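You operate a simulated robot arm through the tools that you are given. There is no shell and no other tool.

The job below is to be done with a simulated robot arm. You get a single attempt, and the scene is never put back.

TASK
Test both tail lamps of the long chassis.
Fine: red switch on, white dial to Y9, then Y10, so that each lights; dial and switch off after; the plug stays in.

It is judged by the outcome, as a careful person would: the job done as asked, and still so three seconds after it is handed in. It fails if anything else is knocked over, pushed out of place, dropped, spilled or broken.

THE ROBOT
A 7-joint arm with a two-finger parallel gripper, fixed in place. Base frame: the origin is on the floor under the middle of its stand, x ahead of it, y to its left, z up. Units: mm, degrees, N and s.
With the tool pointing down near the work surface it reaches from about 180 to 680 mm from the base axis. Its first joint turns from -66.0 to 66.0 degrees. Payload 2.4 kg.
The tool frame sits at the grasp point between the pads (the TCP): z along the fingers, y along the line on which they close. The tips reach 30 mm beyond it. Largest opening 94 mm; finger width 28, thickness 10; the body of the gripper, 50 by 96 mm, starts 55 mm behind the TCP.
Orientation is told as [roll, pitch, yaw] about the base's x, y, z axes, in that order, counted from this pose: with the fingers straight down and closing along the base's y, the tool's x points along the base's -x, its y along +y and its z along -z.

THE INTERFACE
- The arm moves only by the tool move_arm. Its argument "moves" is a list of rows, each an object of numbers (a shift or turn left out is 0, a gripper value left out holds the last): "fingers": the opening, from 0 (shut) to 1 (fully open); "tx", "ty", "tz": the shift along the tool's x, y, z in mm; "wx", "wy", "wz": the turn, a rotation vector about the tool's x, y, z in degrees. In form: [{"fingers": .., "tx": .., "ty": .., "tz": .., "wx": .., "wy": .., "wz": ..}, ...]. A call has 1 to 20 rows; each row shifts and turns the commanded pose from where the row before left it, along the tool's axes as they then stand. Rows are played at 5 a second. More than 50 mm and 8.6 degrees between two rows, or a gripper value outside its range, and nothing of the call is played. Where a pose cannot be reached the arm comes as near as it can. A force on the tool above 40 N (or 10 N above the force at the start of the call, whichever is more), or a blocked arm, ends the call early, and 0.2 s more pass. The fingers move at their own pace (about 153 mm/s each) and stop on an object; they squeeze with about 42 N. The grip force told is the motor's: it shows also when the fingers shut on nothing. Time passes only in rows, and 0.2 s behind the last, so rows that do not move let the fingers close. The reply holds the time, the measured pose of the TCP, the force on the tool along the base axes, the opening and the grip force, in the units named above and with some noise, with the torque about the TCP (base axes, N m) and any sound that the robot's microphone picked up.
- Cameras (640 x 400 px; columns grow to the right, rows downward): "scene" is fixed at [52.5, 479.6, 1467.6]; the picture's right is [-0.66, -0.75, 0.00], its down [-0.26, 0.22, -0.94] and it looks along [0.71, -0.62, -0.34] (base axes); focal length 327 px, centre (320, 200). "wrist" rides on the gripper at [76, 14, -103] in the tool frame; the picture's right is [-0.18, 0.98, 0.00], its down [-0.75, -0.14, -0.64] and it looks along [-0.63, -0.12, 0.77] (tool axes); focal length 243 px, centre (320, 200).
- grab_frame(camera): a new picture of that camera. The clock stands still meanwhile.
- pixel_to_xyz(camera, pixels): for up to 12 pixels [column, row] of the newest picture of that camera ("zoom" is the newest enlarged one), the place [x, y, z] in the base frame of the surface seen there, good to about 2 mm. The clock stands still meanwhile.
- close_up(camera, box): a new picture of the part [left, top, right, bottom] of that camera's present view, enlarged. The clock stands still meanwhile.
- close_job(): hands the job in; it is judged then, once.

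Leave the gripper open and the arm clear of the work at the hand-in unless told otherwise.

The tools are called after "Call:" by a JSON object that holds its "method" and its "body". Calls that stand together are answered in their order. move_arm: Moves the arm, as the interface text tells. Its arguments: {"type":"object","properties":{"moves":{"type":"array","items":{"type":"object","properties":{"fingers":{"type":"number"},"tx":{"type":"number"},"ty":{"type":"number"},"tz":{"type":"number"},"wx":{"type":"number"},"wy":{"type":"number"},"wz":{"type":"number"}}}}},"required":["moves"]} The other tools are called the same way: grab_frame (camera) takes a picture; pixel_to_xyz (camera, pixels) gives the place of the surface under pixels of a picture; close_up (camera, box) takes an enlarged picture of a part of a camera's view; close_job () hands the job in.

At the start:

```text
time: 0.0
tcp_pos: [345.8, -40.5, 1329.4]
ee_rot: [0.0, 0.0, 0.0]
wrist_force: [0.2, 0.3, 0.2]
torque: [-0.02, 0.0, -0.02]
gripper_width: 94.2
finger_force: 0.1
```

scene: 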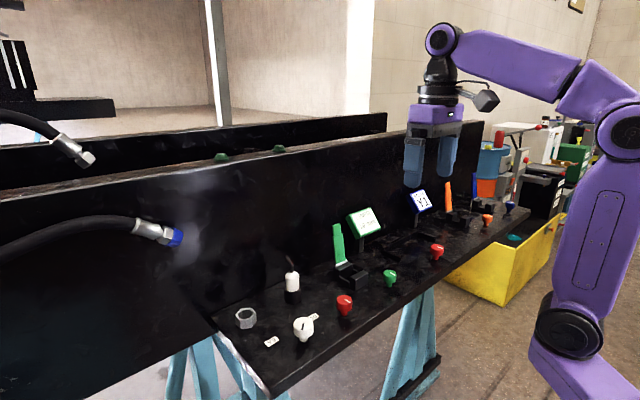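
wrist: 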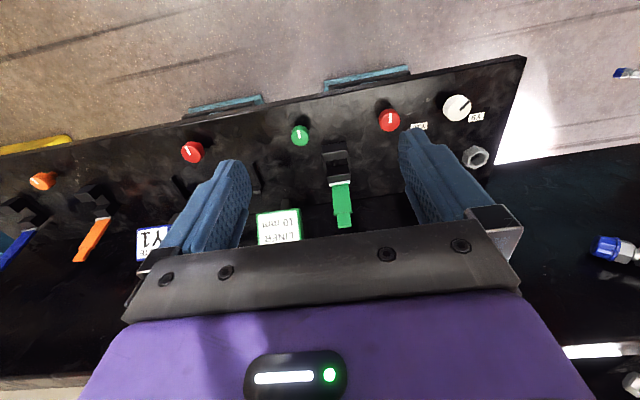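

I see a black control panel carrying knobs (white, red, green, red, orange, blue) and levers, next to a black chassis. I'll enlarge both views around the white dial and the red switches to read the labels.

Call:
{"method": "close_up", "body": {"camera": "scene", "box": [200, 220, 360, 370]}}

Call:
{"method": "close_up", "body": {"camera": "wrist", "box": [270, 60, 530, 230]}}

Call:
{"method": "close_up", "body": {"camera": "scene", "box": [320, 160, 540, 310]}}

Call:
{"method": "close_up", "body": {"camera": "wrist", "box": [0, 100, 320, 300]}}

```text
2.67 times, centred on (280, 295) of scene
```

zoom: 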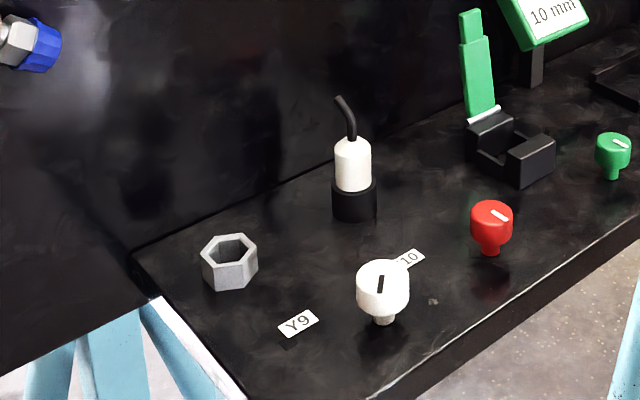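

```text
2.35 times, centred on (400, 145) of wrist
```

zoom: 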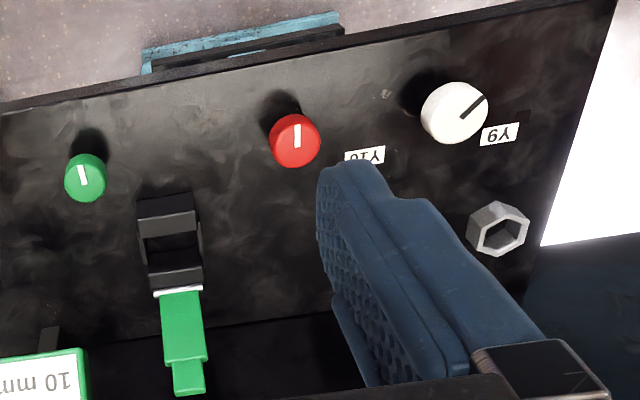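

```text
2.67 times, centred on (430, 235) of scene
```

zoom: 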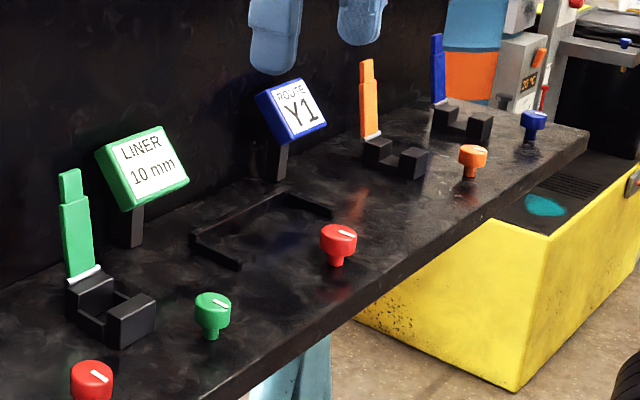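

```text
2.00 times, centred on (160, 200) of wrist
```

zoom: 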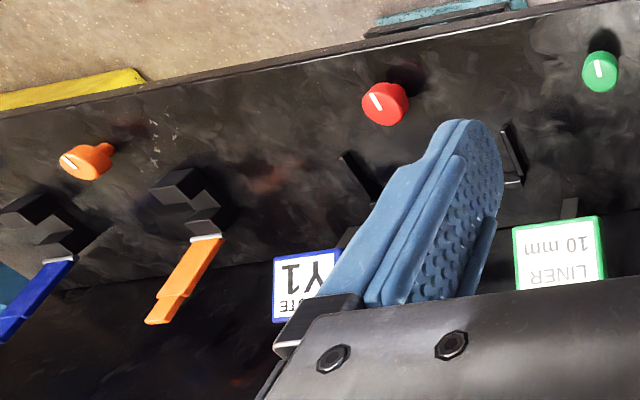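

Two red knobs are on the panel, one at scene (344,303) and one at (437,250). I'll check the rest of the scene to find the lamps and see which wiring belongs to which switch.

Call:
{"method": "close_up", "body": {"camera": "scene", "box": [0, 90, 220, 280]}}

Call:
{"method": "close_up", "body": {"camera": "scene", "box": [180, 100, 400, 240]}}

Call:
{"method": "close_up", "body": {"camera": "scene", "box": [460, 90, 640, 230]}}

Call:
{"method": "close_up", "body": {"camera": "scene", "box": [255, 240, 365, 345]}}

Call:
{"method": "close_up", "body": {"camera": "wrist", "box": [500, 50, 640, 400]}}

Call:
{"method": "pixel_to_xyz", "body": {"camera": "scene", "pixels": [[303, 326], [303, 345], [344, 300], [437, 248], [390, 275], [292, 280], [245, 318], [271, 342], [221, 156], [280, 148], [175, 238], [313, 317]]}}

```text
2.11 times, centred on (110, 185) of scene
```

zoom: 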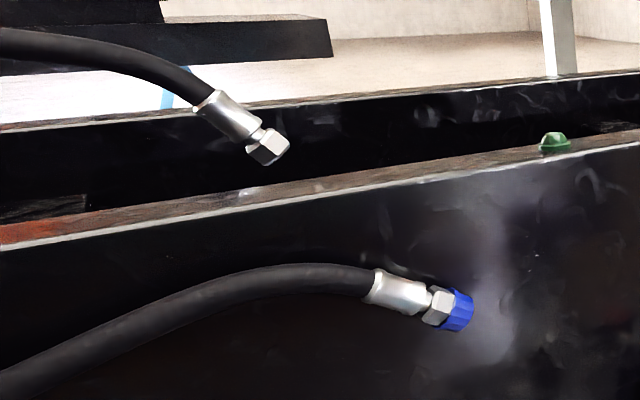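

```text
2.86 times, centred on (290, 170) of scene
```

zoom: 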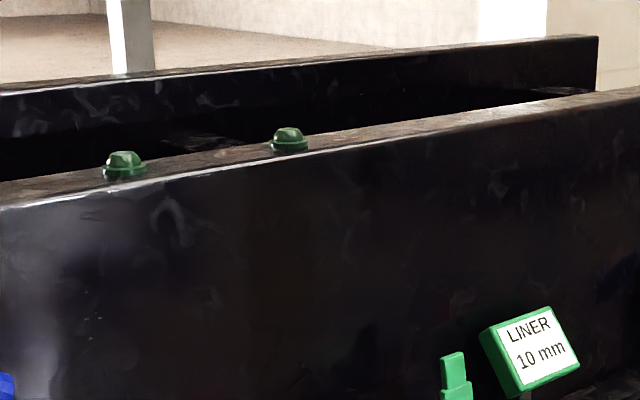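

```text
2.86 times, centred on (550, 160) of scene
```

zoom: 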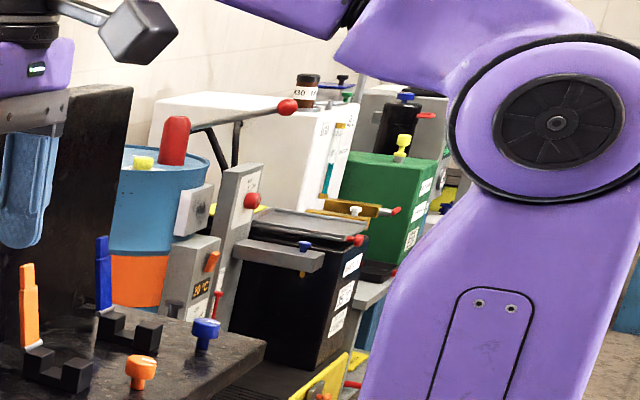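

```text
3.81 times, centred on (310, 292) of scene
```

zoom: 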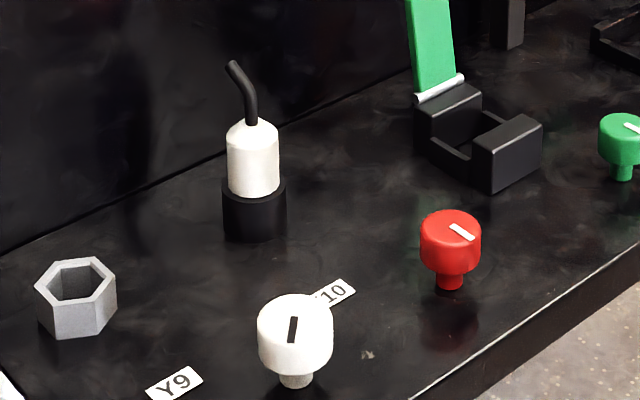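

```text
1.14 times, centred on (570, 225) of wrist
```

zoom: 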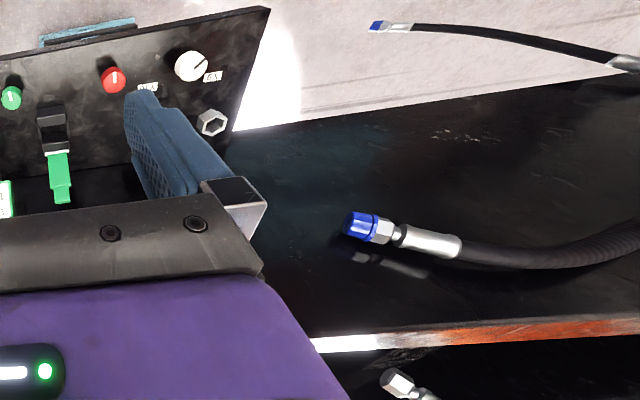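

```text
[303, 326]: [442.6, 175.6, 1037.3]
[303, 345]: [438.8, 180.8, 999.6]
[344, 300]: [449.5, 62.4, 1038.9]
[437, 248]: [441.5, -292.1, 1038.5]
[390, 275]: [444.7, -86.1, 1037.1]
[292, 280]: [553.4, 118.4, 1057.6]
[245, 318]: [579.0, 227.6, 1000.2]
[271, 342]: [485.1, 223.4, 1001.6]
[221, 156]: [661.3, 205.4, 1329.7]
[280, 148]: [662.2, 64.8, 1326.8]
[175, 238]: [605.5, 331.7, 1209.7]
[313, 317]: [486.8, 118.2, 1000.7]
```

The lamps look like the two dark green domes on the rail, at (661,205,1330) and (662,65,1327). The white dial is at about (442,176). Next to it are the near red switch at (449,62) and the plug at (553,118). The other red knob, at y=-292, sits by the ROUTE sign. I'll move above the near red switch, staying high, to see its pointer and the dial more closely.

Call:
{"method": "move_arm", "body": {"moves": [{"tx": -20, "ty": 20, "tz": 15}, {"tx": -20, "ty": 20, "tz": 25}, {"tx": -20, "ty": 20, "tz": 25}, {"tx": -20, "ty": 20, "tz": 25}, {"tx": -20, "ty": 20, "tz": 25}, {"tx": -3, "ty": 2, "tz": 15}, {}]}}

Call:
{"method": "grab_frame", "body": {"camera": "wrist"}}

Call:
{"method": "grab_frame", "body": {"camera": "scene"}}

```text
time: 1.6
tcp_pos: [448.5, 61.3, 1198.4]
ee_rot: [0.0, 0.0, -0.1]
wrist_force: [0.7, 0.3, 0.3]
torque: [-0.02, 0.05, -0.03]
gripper_width: 94.0
finger_force: 0.1
```

```text
taken
```

wrist: 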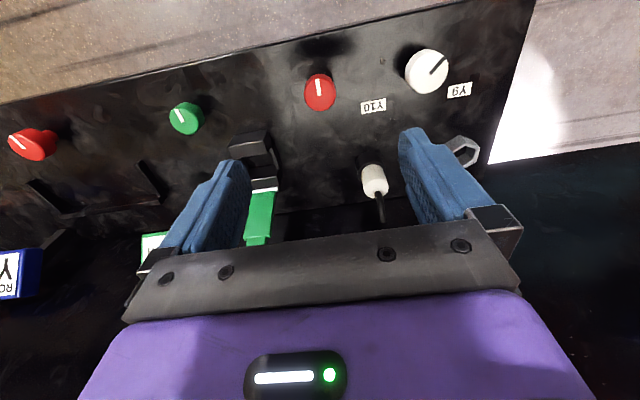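

```text
taken
```

scene: 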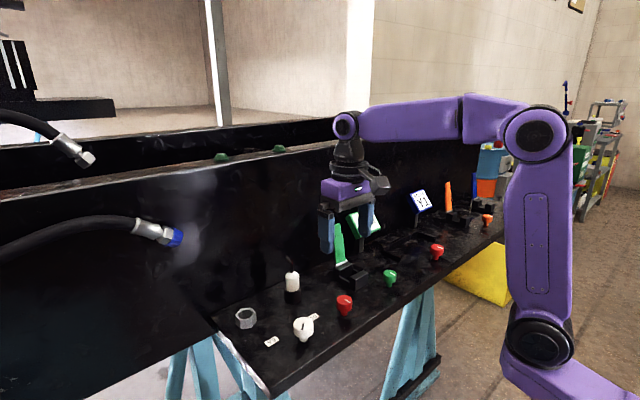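

The view is clearer from here. I'll enlarge the knobs in the wrist view and measure their tops and the ends of the pointers.

Call:
{"method": "close_up", "body": {"camera": "scene", "box": [270, 280, 370, 345]}}

Call:
{"method": "close_up", "body": {"camera": "wrist", "box": [290, 30, 490, 155]}}

```text
6.15 times, centred on (320, 312) of scene
```

zoom: 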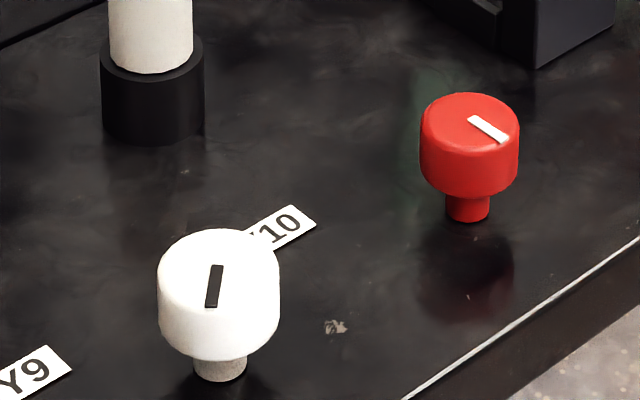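

```text
3.20 times, centred on (390, 92) of wrist
```

zoom: 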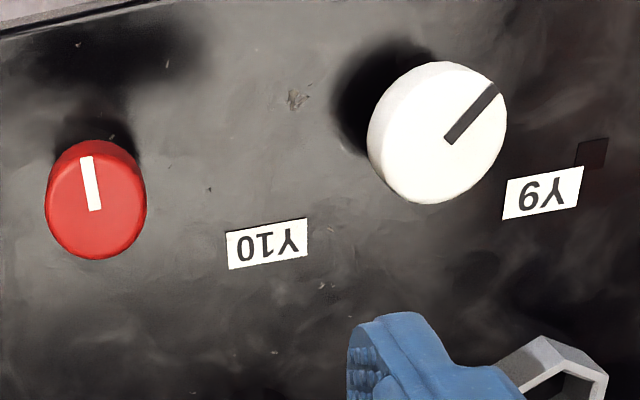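

Call:
{"method": "pixel_to_xyz", "body": {"camera": "zoom", "pixels": [[450, 139], [492, 90], [442, 133], [95, 207], [88, 159], [95, 205], [267, 245], [543, 193], [590, 153], [385, 120], [505, 130], [440, 195]]}}

```text
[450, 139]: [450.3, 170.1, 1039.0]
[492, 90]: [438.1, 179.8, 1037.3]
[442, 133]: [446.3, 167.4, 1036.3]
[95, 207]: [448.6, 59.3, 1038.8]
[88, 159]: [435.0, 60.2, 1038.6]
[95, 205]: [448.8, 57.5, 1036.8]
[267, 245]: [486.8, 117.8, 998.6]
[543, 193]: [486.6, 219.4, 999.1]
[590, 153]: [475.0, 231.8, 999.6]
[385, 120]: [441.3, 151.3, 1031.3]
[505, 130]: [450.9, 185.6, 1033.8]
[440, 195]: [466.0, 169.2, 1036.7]
```

The white dial's centre is near (450,170), and its pointer aims at about 135°, away from both labels, so it reads off. Y9 lies at about +50° and Y10 at about -50° from its centre. The red switch's centre is near (450,60), and its pointer faces the robot. I'll measure the nearby obstacles (lever, plug, sign) before lowering.

Call:
{"method": "grab_frame", "body": {"camera": "scene"}}

Call:
{"method": "pixel_to_xyz", "body": {"camera": "scene", "pixels": [[336, 228], [340, 262], [352, 282], [292, 275], [345, 296], [304, 320], [345, 312], [295, 328], [313, 328], [304, 330], [337, 302], [352, 303]]}}

Call:
{"method": "close_up", "body": {"camera": "scene", "box": [200, 130, 300, 195]}}

```text
taken
```

scene: 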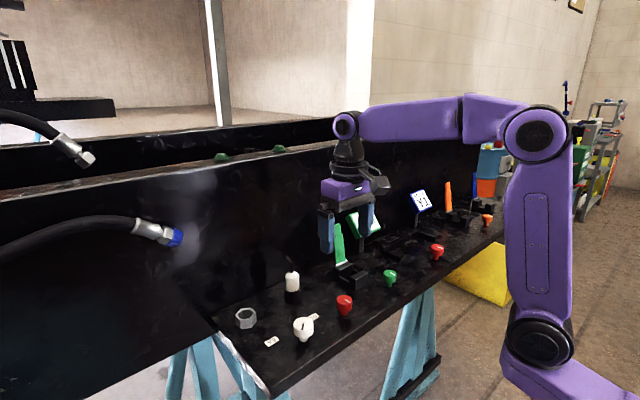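

```text
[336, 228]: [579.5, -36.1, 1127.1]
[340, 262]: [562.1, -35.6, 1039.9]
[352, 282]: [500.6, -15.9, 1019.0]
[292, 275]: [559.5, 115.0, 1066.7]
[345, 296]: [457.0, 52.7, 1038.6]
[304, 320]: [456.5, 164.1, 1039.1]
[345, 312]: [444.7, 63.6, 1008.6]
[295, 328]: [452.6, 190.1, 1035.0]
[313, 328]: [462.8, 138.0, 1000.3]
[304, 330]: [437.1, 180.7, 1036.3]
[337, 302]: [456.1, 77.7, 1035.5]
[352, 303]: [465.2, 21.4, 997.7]
```

```text
6.15 times, centred on (250, 162) of scene
```

zoom: 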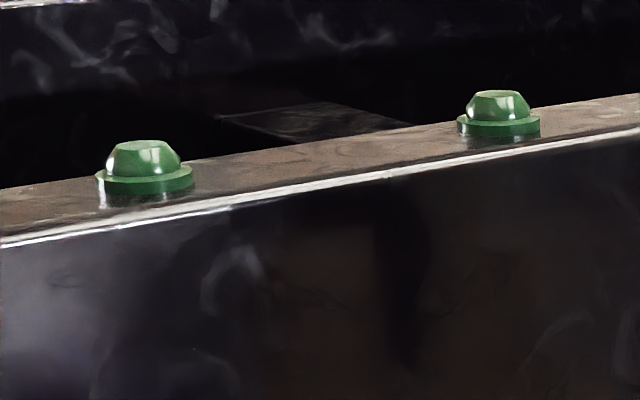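

The domes on the rail are dark for now. To grip squarely I need accurate knob centres, so I'll enlarge each knob top and sample its rim.

Call:
{"method": "close_up", "body": {"camera": "wrist", "box": [296, 65, 344, 115]}}

Call:
{"method": "pixel_to_xyz", "body": {"camera": "zoom", "pixels": [[320, 200], [200, 200], [440, 200], [320, 100], [320, 300]]}}

```text
8.00 times, centred on (320, 90) of wrist
```

zoom: 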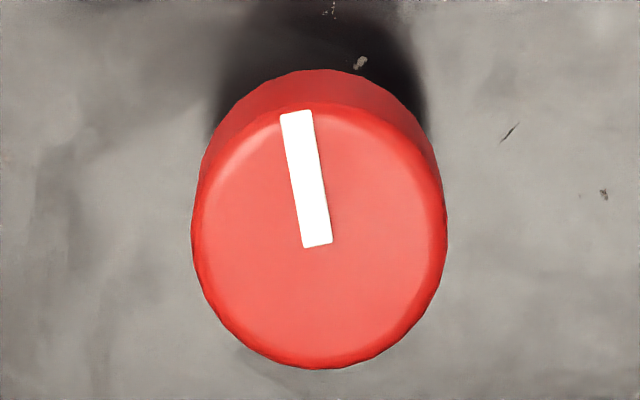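

```text
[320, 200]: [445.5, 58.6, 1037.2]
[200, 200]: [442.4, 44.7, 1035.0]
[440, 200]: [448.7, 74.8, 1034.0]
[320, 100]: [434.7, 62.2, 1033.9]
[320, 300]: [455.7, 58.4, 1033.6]
```

Call:
{"method": "pixel_to_xyz", "body": {"camera": "zoom", "pixels": [[321, 237], [321, 237], [210, 240], [432, 234], [322, 118], [320, 356], [316, 244], [296, 112]]}}

Call:
{"method": "close_up", "body": {"camera": "wrist", "box": [396, 42, 456, 100]}}

```text
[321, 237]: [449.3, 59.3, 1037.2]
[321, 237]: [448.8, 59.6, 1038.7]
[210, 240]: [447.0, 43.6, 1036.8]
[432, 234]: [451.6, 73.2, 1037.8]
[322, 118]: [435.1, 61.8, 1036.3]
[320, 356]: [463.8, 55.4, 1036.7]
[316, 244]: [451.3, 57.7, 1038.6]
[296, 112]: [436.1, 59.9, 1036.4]
```

```text
6.90 times, centred on (426, 71) of wrist
```

zoom: 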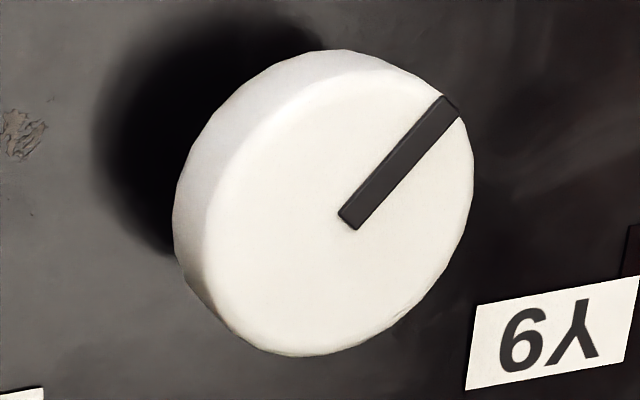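

Call:
{"method": "pixel_to_xyz", "body": {"camera": "zoom", "pixels": [[339, 207], [222, 250], [460, 165], [360, 78], [300, 343], [347, 219], [449, 105], [465, 190], [215, 210], [380, 85], [270, 335]]}}

```text
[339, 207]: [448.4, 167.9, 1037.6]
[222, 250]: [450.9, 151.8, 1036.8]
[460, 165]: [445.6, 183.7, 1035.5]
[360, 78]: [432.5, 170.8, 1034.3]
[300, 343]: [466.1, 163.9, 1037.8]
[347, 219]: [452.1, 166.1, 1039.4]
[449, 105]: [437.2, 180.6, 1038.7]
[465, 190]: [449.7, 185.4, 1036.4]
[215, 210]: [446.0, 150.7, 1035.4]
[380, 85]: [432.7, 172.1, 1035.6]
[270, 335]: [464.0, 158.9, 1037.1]
```

The red knob is centred at (449.5, 59) with radius about 15 mm. The white dial is centred at (449.5, 168) with radius about 18 mm, and both tops are at z≈1038. I'll pre-turn the gripper 45° counter-clockwise, narrow it to about 60 mm, and descend partway over the red switch.

Call:
{"method": "move_arm", "body": {"moves": [{"fingers": 0.65, "tx": -1, "ty": -2.3, "tz": 10}, {"wz": -7.5, "tz": 15}, {"wz": -7.5, "tz": 15}, {"wz": -7.5, "tz": 15}, {"wz": -7.5, "tz": 15}, {"wz": -7.5, "tz": 15}, {"wz": -7.5, "tz": 15}, {}]}}

Call:
{"method": "grab_frame", "body": {"camera": "wrist"}}

```text
time: 3.4
tcp_pos: [448.4, 59.4, 1098.5]
ee_rot: [-0.1, 0.1, 45.2]
wrist_force: [-0.7, -0.2, -0.7]
torque: [0.0, 0.01, -0.01]
gripper_width: 61.1
finger_force: 0.1
```

```text
taken
```

wrist: 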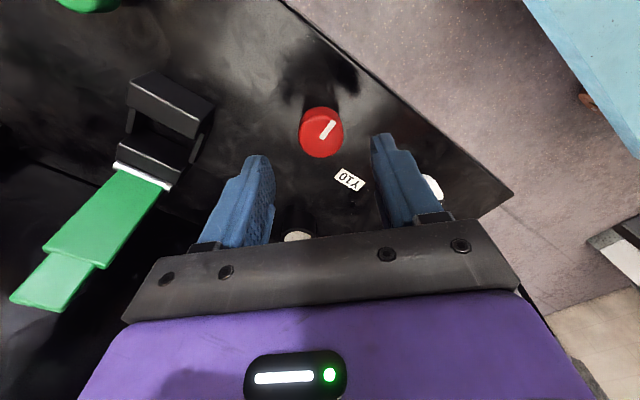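

The fingers straddle the red knob, which sits at about (321,130) in the wrist view. I'll shift 1 mm and descend to z≈1042 with the fingers still open.

Call:
{"method": "move_arm", "body": {"moves": [{"tx": -0.5, "ty": -1.0, "tz": 10}, {"tz": 12}, {"tz": 12}, {"tz": 12}, {"tz": 10}, {}]}}

Call:
{"method": "close_up", "body": {"camera": "wrist", "box": [180, 60, 460, 240]}}

Call:
{"method": "close_up", "body": {"camera": "scene", "box": [280, 200, 420, 340]}}

```text
time: 4.8
tcp_pos: [448.8, 59.6, 1043.9]
ee_rot: [0.0, 0.0, 45.0]
wrist_force: [-0.5, -0.5, 0.2]
torque: [0.01, -0.02, 0.03]
gripper_width: 60.9
finger_force: 0.1
```

```text
2.22 times, centred on (320, 150) of wrist
```

zoom: 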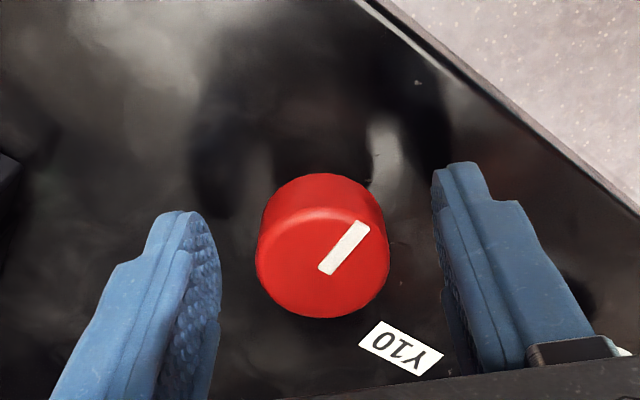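

```text
2.86 times, centred on (350, 270) of scene
```

zoom: 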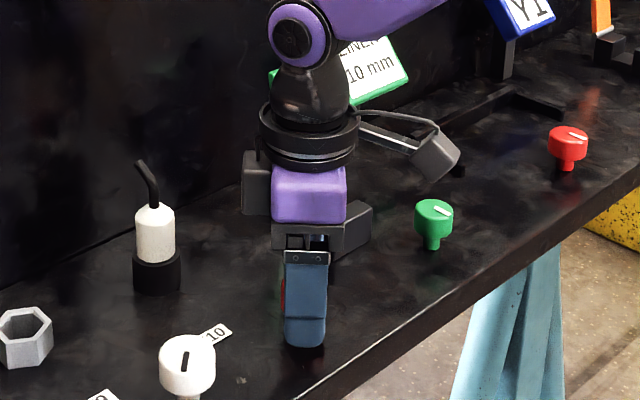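

The fingers straddle the red knob evenly and nothing is in contact. I'll close on it and wait a few rows.

Call:
{"method": "move_arm", "body": {"moves": [{"fingers": 0.4}, {"fingers": 0.2}, {"fingers": 0.0}, {}, {}]}}

```text
time: 6.0
tcp_pos: [449.7, 60.0, 1043.7]
ee_rot: [0.0, 0.0, 45.0]
wrist_force: [-4.0, 3.9, -3.8]
torque: [0.19, -0.06, -0.04]
gripper_width: 33.2
finger_force: 45.0
```

I have a grip on the knob at 33 mm with only small side forces. I'll start turning clockwise, gently at first, and watch the torque.

Call:
{"method": "move_arm", "body": {"moves": [{"wz": 5}, {"wz": 5}, {"wz": 5}, {}]}}

Call:
{"method": "close_up", "body": {"camera": "wrist", "box": [180, 60, 460, 240]}}

```text
time: 7.0
tcp_pos: [449.2, 60.3, 1043.2]
ee_rot: [-0.1, 0.1, 29.8]
wrist_force: [-15.8, 3.4, 2.3]
torque: [0.64, -0.52, -0.03]
gripper_width: 33.4
finger_force: 45.2
```

```text
2.22 times, centred on (320, 150) of wrist
```

zoom: 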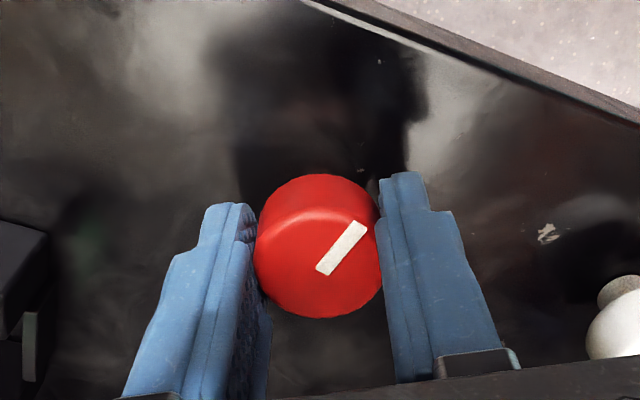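

The knob turns with the gripper and shows no resisting torque. The side force in x suggests I'm about 1 mm off centre, so I'll correct that and keep turning clockwise.

Call:
{"method": "move_arm", "body": {"moves": [{"tx": 0.9, "ty": 0.5}, {"wz": 6}, {"wz": 6}, {"wz": 6}, {"wz": 6}, {"wz": 6}, {}]}}

Call:
{"method": "grab_frame", "body": {"camera": "scene"}}

Call:
{"method": "close_up", "body": {"camera": "wrist", "box": [180, 60, 460, 240]}}

```text
time: 8.6
tcp_pos: [449.6, 59.6, 1043.9]
ee_rot: [0.0, 0.1, 0.0]
wrist_force: [-13.7, 17.7, -2.9]
torque: [-0.04, 0.14, 0.01]
gripper_width: 33.3
finger_force: 45.2
```

```text
taken
```

scene: 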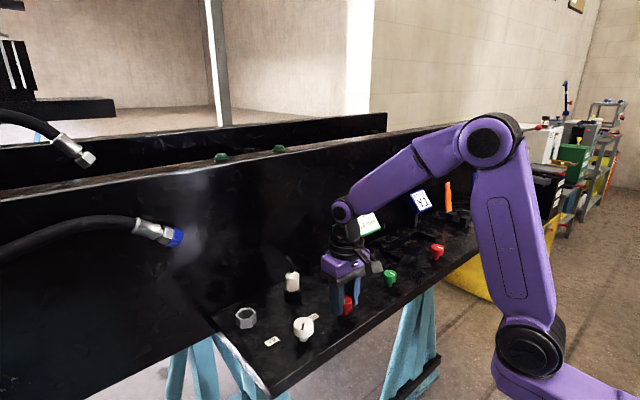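

```text
2.22 times, centred on (320, 150) of wrist
```

zoom: 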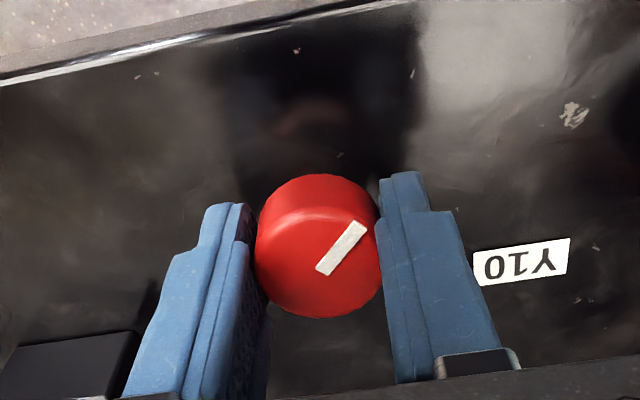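

The switch pointer has turned 45° with no click and no lamp yet. I'll ease the side force and go on toward 90°.

Call:
{"method": "move_arm", "body": {"moves": [{"tx": 0.8, "ty": 0.8}, {"wz": 5}, {"wz": 5}, {"wz": 5}, {"wz": 5}, {"wz": 5}, {}]}}

```text
time: 10.2
tcp_pos: [449.7, 59.8, 1043.6]
ee_rot: [0.0, -0.1, -25.2]
wrist_force: [-3.4, 12.0, 8.8]
torque: [0.69, 1.31, 0.05]
gripper_width: 33.6
finger_force: 45.3
```

I still see no resistance about z. I'll turn another 20° to complete 90°.

Call:
{"method": "move_arm", "body": {"moves": [{"ty": 0.4, "wz": 5}, {"wz": 5}, {"wz": 5}, {"wz": 5}, {}, {}]}}

Call:
{"method": "grab_frame", "body": {"camera": "scene"}}

Call:
{"method": "close_up", "body": {"camera": "wrist", "box": [180, 60, 460, 240]}}

```text
time: 11.6
tcp_pos: [449.9, 59.5, 1044.1]
ee_rot: [0.0, -0.2, -44.9]
wrist_force: [-5.8, 7.5, 10.4]
torque: [-0.81, -0.58, -0.01]
gripper_width: 33.3
finger_force: 44.3
```

```text
taken
```

scene: 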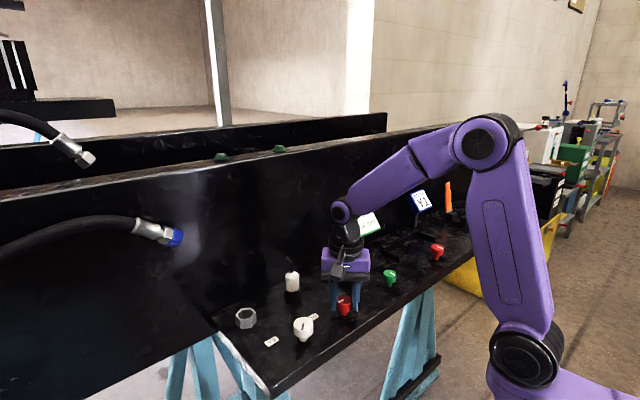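

```text
2.22 times, centred on (320, 150) of wrist
```

zoom: 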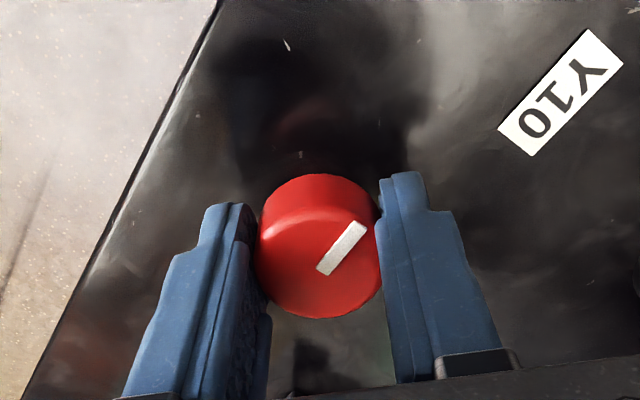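

The red pointer has turned a full 90° and now points to +y, with no stop felt. I'll open the fingers and see whether it stays there.

Call:
{"method": "move_arm", "body": {"moves": [{"fingers": 0.65}, {}, {}, {}]}}

Call:
{"method": "close_up", "body": {"camera": "wrist", "box": [180, 60, 460, 240]}}

Call:
{"method": "close_up", "body": {"camera": "scene", "box": [200, 130, 380, 360]}}

```text
time: 12.6
tcp_pos: [449.9, 59.6, 1043.2]
ee_rot: [0.0, 0.0, -44.9]
wrist_force: [0.0, 0.3, 0.5]
torque: [-0.03, 0.0, 0.01]
gripper_width: 61.2
finger_force: 0.1
```

```text
2.22 times, centred on (320, 150) of wrist
```

zoom: 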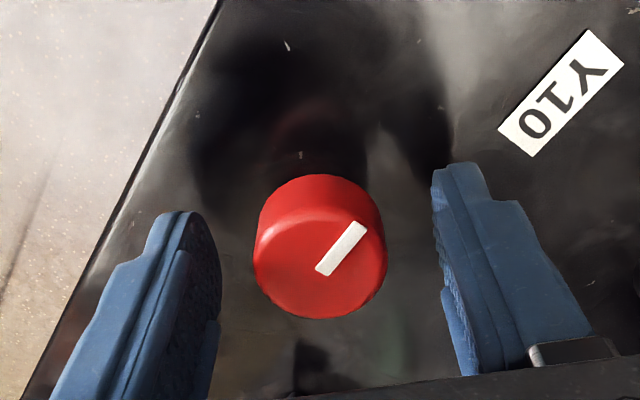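

```text
1.74 times, centred on (290, 245) of scene
```

zoom: 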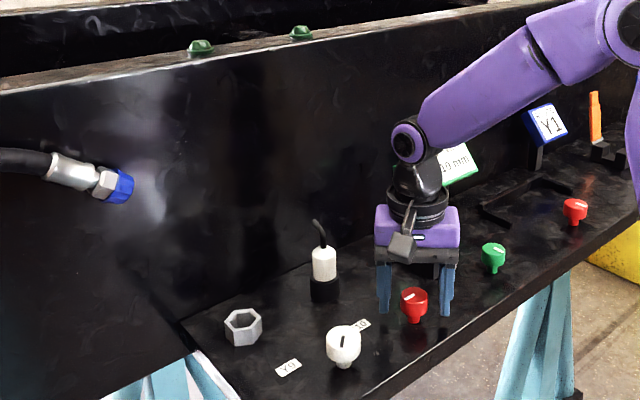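

The switch stays at 90°. I'll raise the gripper, move over to the white dial, and turn in the air toward yaw +90° to see how far the wrist will go.

Call:
{"method": "move_arm", "body": {"moves": [{"tz": -15}, {"tz": -25}, {"tz": -25}, {"tz": -15}, {"tx": 15.4, "ty": 15.3}, {"tx": 15.4, "ty": 15.3}, {"tx": 15.4, "ty": 15.3}, {"tx": 15.4, "ty": 15.3}, {"tx": 15.4, "ty": 15.2}, {}]}}

Call:
{"method": "move_arm", "body": {"moves": [{"wz": -7.5}, {"wz": -7.5}, {"wz": -7.5}, {"wz": -7.5}, {"wz": -7.5}, {"wz": -7.5}, {"wz": -7.5}, {"wz": -7.5}, {"wz": -7.5}, {"wz": -7.5}, {"wz": -7.5}, {"wz": -7.5}, {"wz": -7.5}, {"wz": -7.5}, {"wz": -7.5}, {"wz": -7.5}, {"wz": -7.5}, {"wz": -7.5}, {}, {}]}}

Call:
{"method": "grab_frame", "body": {"camera": "scene"}}

```text
time: 14.8
tcp_pos: [449.1, 170.3, 1123.9]
ee_rot: [-0.1, 0.0, -44.9]
wrist_force: [-1.2, -0.7, 1.2]
torque: [0.02, -0.01, -0.03]
gripper_width: 60.8
finger_force: 0.0
```

```text
time: 19.0
tcp_pos: [449.6, 168.6, 1122.8]
ee_rot: [0.0, -0.1, 90.0]
wrist_force: [0.0, -0.1, -0.4]
torque: [-0.01, 0.0, -0.01]
gripper_width: 60.9
finger_force: 0.1
```

```text
taken
```

scene: 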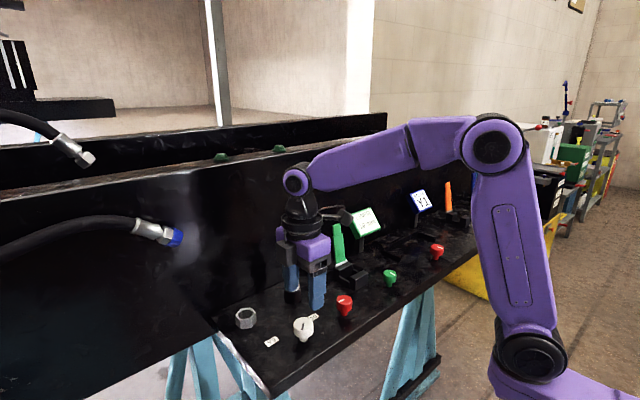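

Yaw +90° is reachable and the gripper is over the dial. I'll check the wrist view before descending.

Call:
{"method": "grab_frame", "body": {"camera": "wrist"}}

```text
taken
```

wrist: 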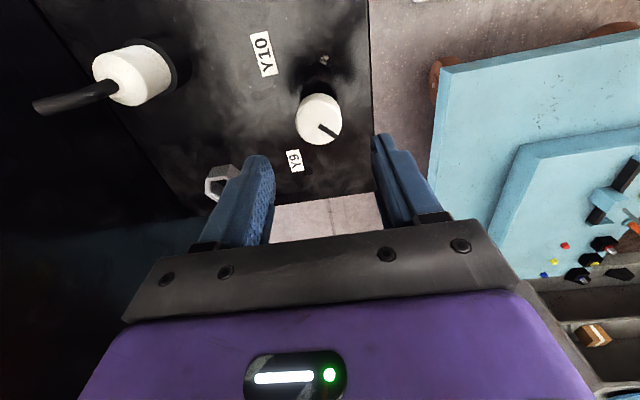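

The dial is centred between the fingers, at about (319,118). I'll descend to z≈1042.

Call:
{"method": "move_arm", "body": {"moves": [{"tx": 0.6, "tz": 15}, {"tz": 15}, {"tz": 15}, {"tz": 15}, {"tz": 12}, {"tz": 9}, {}]}}

Call:
{"method": "close_up", "body": {"camera": "wrist", "box": [180, 60, 460, 240]}}

```text
time: 20.6
tcp_pos: [449.3, 168.4, 1043.6]
ee_rot: [0.0, 0.0, 90.0]
wrist_force: [0.3, -0.2, 0.6]
torque: [-0.02, -0.02, 0.01]
gripper_width: 61.5
finger_force: 0.0
```

```text
2.22 times, centred on (320, 150) of wrist
```

zoom: 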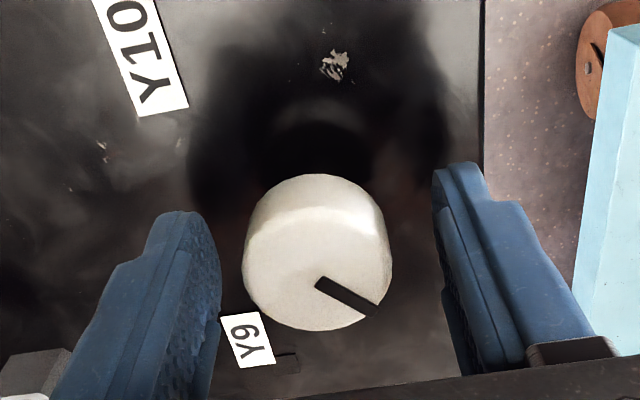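

The fingers straddle the dial evenly. I'll close on it.

Call:
{"method": "move_arm", "body": {"moves": [{"fingers": 0.45}, {"fingers": 0.3}, {"fingers": 0.0}, {}, {}]}}

```text
time: 21.8
tcp_pos: [450.1, 167.7, 1043.1]
ee_rot: [-0.1, 0.0, 90.0]
wrist_force: [13.8, 0.1, -6.9]
torque: [0.23, -0.49, 0.0]
gripper_width: 37.4
finger_force: 44.5
```

I have a grip on the dial at 37 mm. I'll ease about 0.8 mm toward +x to relieve the side force, then start turning clockwise toward Y9.

Call:
{"method": "move_arm", "body": {"moves": [{"ty": -0.8}, {"wz": 5}, {"wz": 5}, {"wz": 5}, {"wz": 5}, {}]}}

Call:
{"method": "close_up", "body": {"camera": "wrist", "box": [180, 60, 460, 240]}}

```text
time: 23.2
tcp_pos: [449.5, 168.8, 1043.0]
ee_rot: [0.0, 0.0, 69.9]
wrist_force: [-0.6, -4.5, 16.3]
torque: [0.47, -0.58, -0.01]
gripper_width: 37.4
finger_force: 45.0
```

```text
2.22 times, centred on (320, 150) of wrist
```

zoom: 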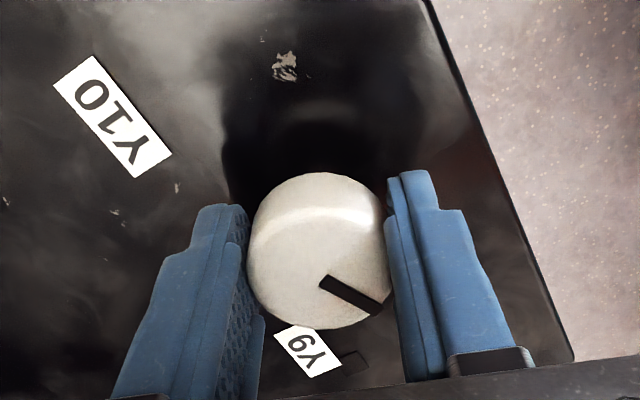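

The dial follows freely. I'll keep turning clockwise by 36° more.

Call:
{"method": "move_arm", "body": {"moves": [{"wz": 6}, {"wz": 6}, {"wz": 6}, {"wz": 6}, {"wz": 6}, {"wz": 6}, {}]}}

Call:
{"method": "grab_frame", "body": {"camera": "scene"}}

Call:
{"method": "close_up", "body": {"camera": "wrist", "box": [180, 60, 460, 240]}}

```text
time: 24.8
tcp_pos: [449.8, 169.7, 1043.4]
ee_rot: [0.0, -0.2, 34.1]
wrist_force: [-9.4, 3.5, 32.4]
torque: [-0.21, -0.34, 1.22]
gripper_width: 37.6
finger_force: 45.1
```

```text
taken
```

scene: 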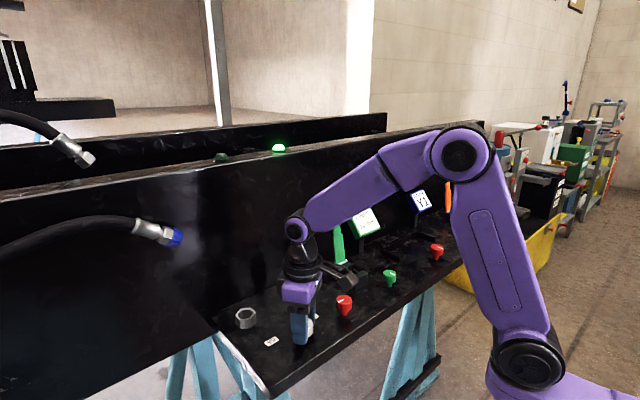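

```text
2.22 times, centred on (320, 150) of wrist
```

zoom: 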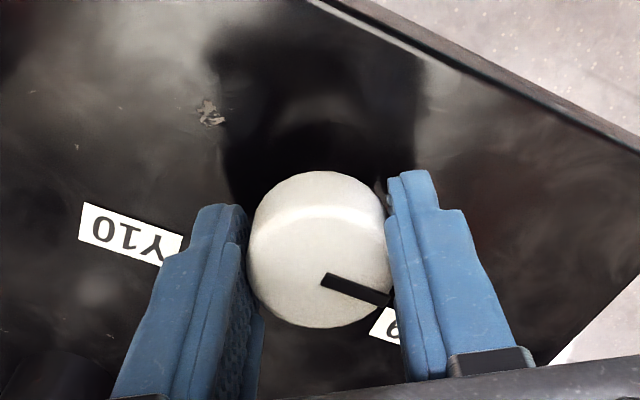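

The lamp at scene (280,148) is now lit, so the red switch is on. The wrist torque has risen to 1.22 N m and the dial has begun to lag in the grip, so something resists here. I'll look closely before turning any further.

Call:
{"method": "close_up", "body": {"camera": "scene", "box": [200, 130, 300, 195]}}

Call:
{"method": "close_up", "body": {"camera": "wrist", "box": [270, 110, 370, 220]}}

Call:
{"method": "pixel_to_xyz", "body": {"camera": "zoom", "pixels": [[320, 200]]}}

```text
6.15 times, centred on (250, 162) of scene
```

zoom: 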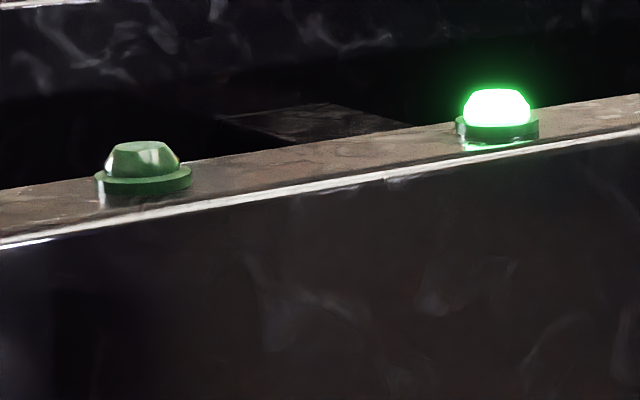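

```text
3.64 times, centred on (320, 165) of wrist
```

zoom: 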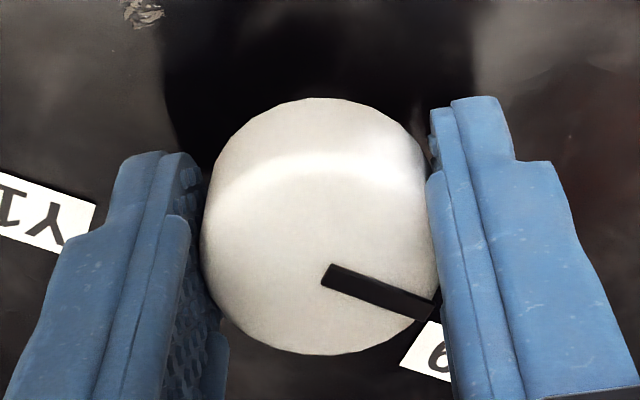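

```text
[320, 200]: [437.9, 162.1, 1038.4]
```

Call:
{"method": "pixel_to_xyz", "body": {"camera": "zoom", "pixels": [[330, 275], [425, 312], [380, 294], [320, 262], [420, 355], [330, 275], [425, 312]]}}

```text
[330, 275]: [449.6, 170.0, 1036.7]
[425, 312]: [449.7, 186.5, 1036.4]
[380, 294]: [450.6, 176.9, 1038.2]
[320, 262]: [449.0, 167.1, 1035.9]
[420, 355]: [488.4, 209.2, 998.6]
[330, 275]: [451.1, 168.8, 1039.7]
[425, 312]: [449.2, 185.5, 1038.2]
```

The pointer now faces +y (about 90°) and one lamp is lit. I'll open the fingers to remove the strain and see where the dial rests.

Call:
{"method": "move_arm", "body": {"moves": [{"fingers": 0.65}, {}, {}, {}]}}

Call:
{"method": "close_up", "body": {"camera": "wrist", "box": [270, 110, 370, 220]}}

Call:
{"method": "pixel_to_xyz", "body": {"camera": "zoom", "pixels": [[330, 275], [425, 312], [380, 294], [330, 275], [425, 312]]}}

Call:
{"method": "grab_frame", "body": {"camera": "scene"}}

```text
time: 25.8
tcp_pos: [449.4, 168.7, 1042.0]
ee_rot: [-0.1, 0.0, 34.0]
wrist_force: [0.5, -0.3, -0.5]
torque: [-0.01, -0.01, 0.01]
gripper_width: 61.1
finger_force: 0.0
```

```text
3.64 times, centred on (320, 165) of wrist
```

zoom: 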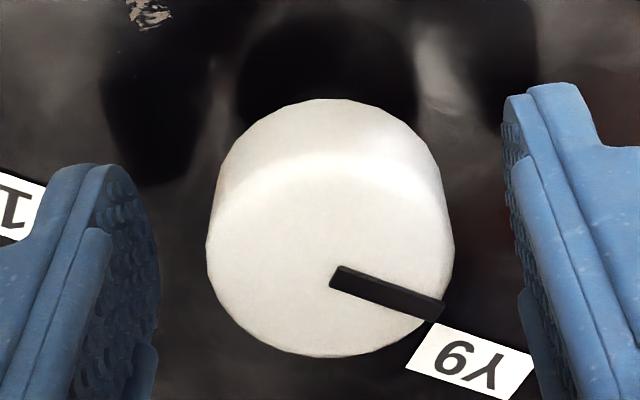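

```text
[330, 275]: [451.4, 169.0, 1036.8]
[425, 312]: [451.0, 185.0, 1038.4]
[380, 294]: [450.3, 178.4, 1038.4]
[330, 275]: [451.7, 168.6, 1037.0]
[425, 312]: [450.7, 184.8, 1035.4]
```

```text
taken
```

scene: 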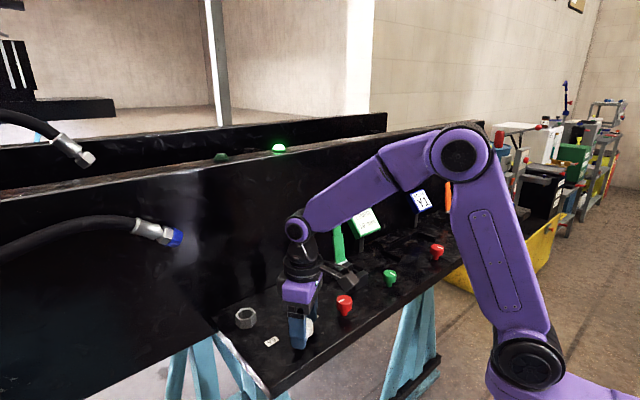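

The dial rests firmly at 90°, right by its Y9 side, and its lamp stays lit. It behaved like an end stop, so I won't force it further clockwise. I'll turn the open fingers around the dial to yaw -36°, regrip, and turn it counter-clockwise while watching the lamps.

Call:
{"method": "move_arm", "body": {"moves": [{"wz": 7}, {"wz": 7}, {"wz": 7}, {"wz": 7}, {"wz": 7}, {"wz": 7}, {"wz": 7}, {"wz": 7}, {"wz": 7}, {"wz": 7}, {}]}}

Call:
{"method": "close_up", "body": {"camera": "wrist", "box": [180, 60, 460, 240]}}

Call:
{"method": "close_up", "body": {"camera": "scene", "box": [200, 130, 380, 360]}}

```text
time: 28.2
tcp_pos: [449.9, 167.7, 1044.0]
ee_rot: [0.0, 0.0, -36.1]
wrist_force: [0.3, -1.0, -0.2]
torque: [0.02, -0.01, 0.0]
gripper_width: 60.9
finger_force: 0.0
```

```text
2.22 times, centred on (320, 150) of wrist
```

zoom: 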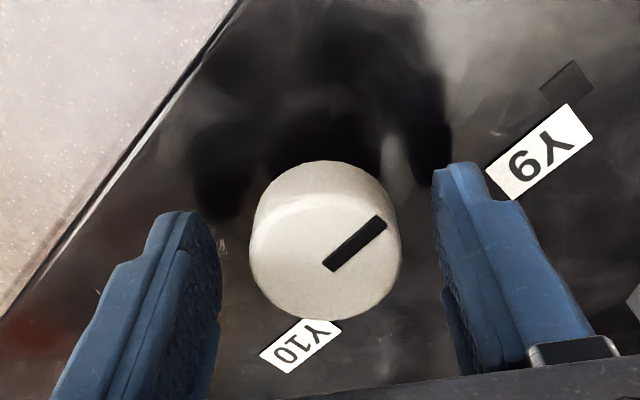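

```text
1.74 times, centred on (290, 245) of scene
```

zoom: 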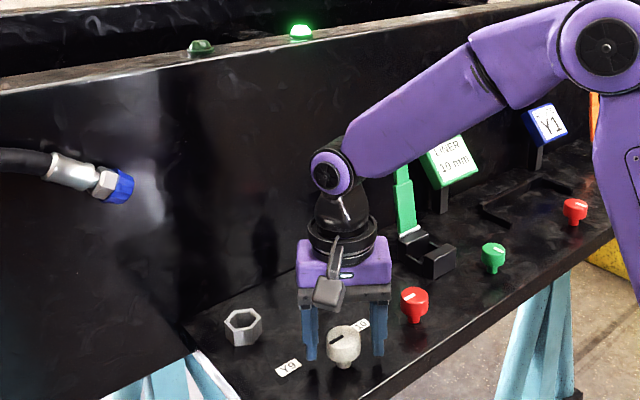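

The lamp near (280,148) is still lit. I'll close on the dial here and turn counter-clockwise 20°, checking the torque.

Call:
{"method": "move_arm", "body": {"moves": [{"fingers": 0.45}, {"fingers": 0.3}, {"fingers": 0.0}, {}, {}, {"wz": -5}, {"wz": -5}, {"wz": -5}, {"wz": -5}, {}]}}

Call:
{"method": "close_up", "body": {"camera": "scene", "box": [200, 130, 380, 360]}}

Call:
{"method": "close_up", "body": {"camera": "wrist", "box": [180, 60, 460, 240]}}

```text
time: 30.4
tcp_pos: [452.4, 169.1, 1043.8]
ee_rot: [0.2, -0.1, -15.9]
wrist_force: [18.1, 21.0, 1.2]
torque: [0.17, 1.14, -0.01]
gripper_width: 37.7
finger_force: 45.2
```

```text
1.74 times, centred on (290, 245) of scene
```

zoom: 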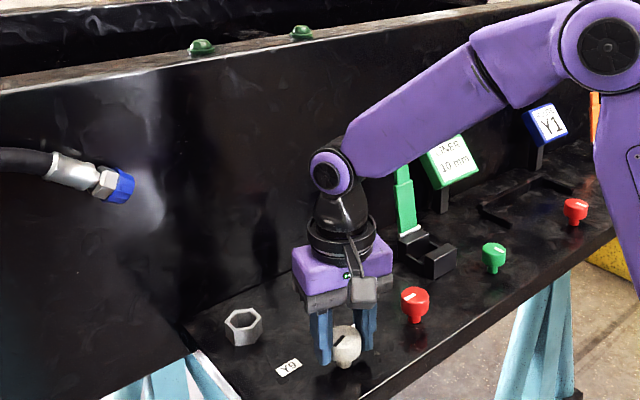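

```text
2.22 times, centred on (320, 150) of wrist
```

zoom: 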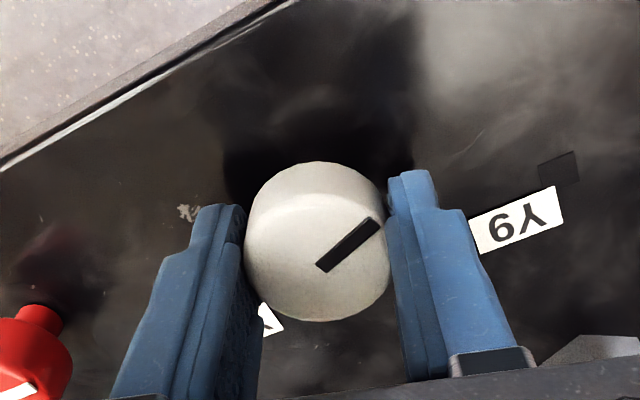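

The lamp went out as the dial left 90°, and the dial turns freely back. I'll relieve the side force and continue counter-clockwise through off, watching for the other lamp.

Call:
{"method": "move_arm", "body": {"moves": [{"ty": 0.7, "tx": -0.5}, {"ty": 0.5, "tx": -0.3}, {"wz": -5}, {"wz": -5}, {"wz": -5}, {"wz": -5}, {}]}}

Call:
{"method": "grab_frame", "body": {"camera": "scene"}}

Call:
{"method": "close_up", "body": {"camera": "wrist", "box": [180, 60, 460, 240]}}

```text
time: 32.0
tcp_pos: [451.7, 170.6, 1042.6]
ee_rot: [0.0, -0.1, 4.1]
wrist_force: [5.4, 16.7, -6.8]
torque: [0.02, -1.13, 0.02]
gripper_width: 37.8
finger_force: 45.0
```

```text
taken
```

scene: 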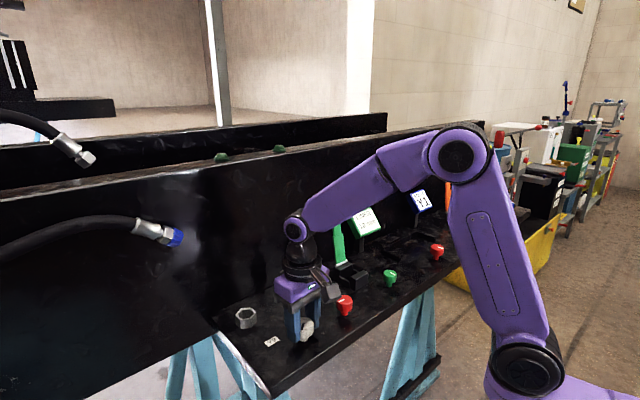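

```text
2.22 times, centred on (320, 150) of wrist
```

zoom: 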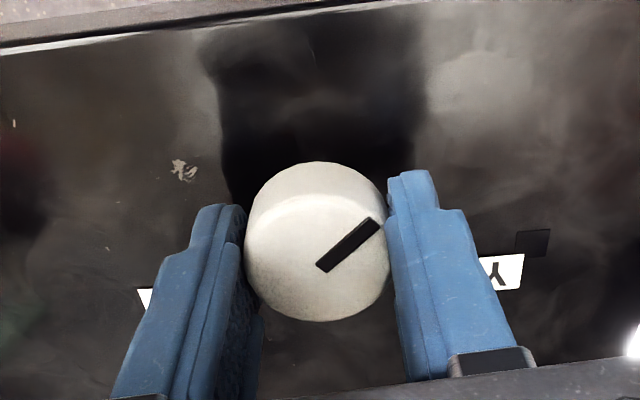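

Both lamps are off with the pointer at about 130°. I'll continue counter-clockwise past the starting angle, gently, watching the z torque for a stop.

Call:
{"method": "move_arm", "body": {"moves": [{"ty": 0.8}, {"wz": -5}, {"wz": -5}, {"wz": -5}, {}]}}

Call:
{"method": "close_up", "body": {"camera": "wrist", "box": [180, 60, 460, 240]}}

```text
time: 33.2
tcp_pos: [449.9, 170.7, 1042.3]
ee_rot: [0.0, 0.0, 19.1]
wrist_force: [1.0, 8.6, 5.6]
torque: [0.69, -0.41, -0.01]
gripper_width: 37.7
finger_force: 44.8
```

```text
2.22 times, centred on (320, 150) of wrist
```

zoom: 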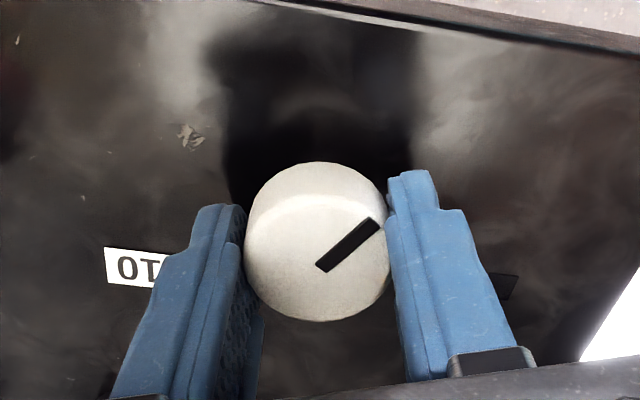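

The dial passes its starting angle with no resistance. I'll go on counter-clockwise in small steps toward 180°.

Call:
{"method": "move_arm", "body": {"moves": [{"ty": 0.3}, {"wz": -5}, {"wz": -5}, {"wz": -5}, {"wz": -5}, {}]}}

Call:
{"method": "close_up", "body": {"camera": "wrist", "box": [180, 60, 460, 240]}}

Call:
{"method": "close_up", "body": {"camera": "scene", "box": [200, 130, 300, 195]}}

```text
time: 34.6
tcp_pos: [452.2, 171.3, 1042.8]
ee_rot: [0.0, 0.0, 39.2]
wrist_force: [-4.2, 8.3, 14.9]
torque: [-0.12, 0.5, -0.04]
gripper_width: 38.0
finger_force: 44.8
```

```text
2.22 times, centred on (320, 150) of wrist
```

zoom: 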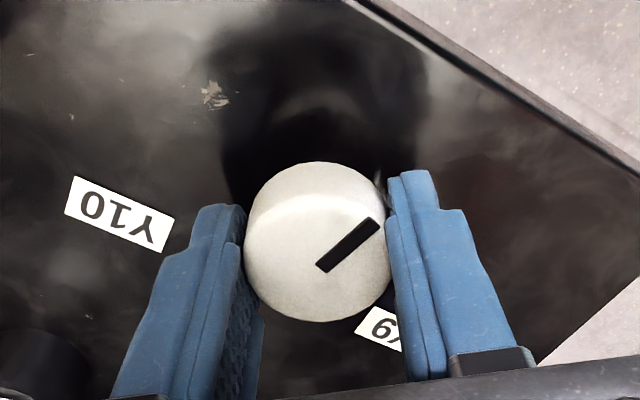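

```text
6.15 times, centred on (250, 162) of scene
```

zoom: 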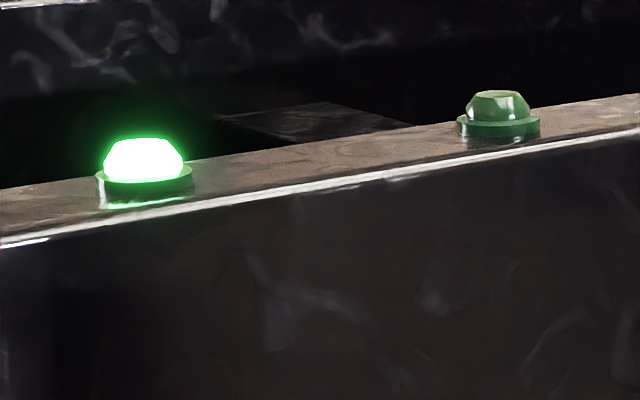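

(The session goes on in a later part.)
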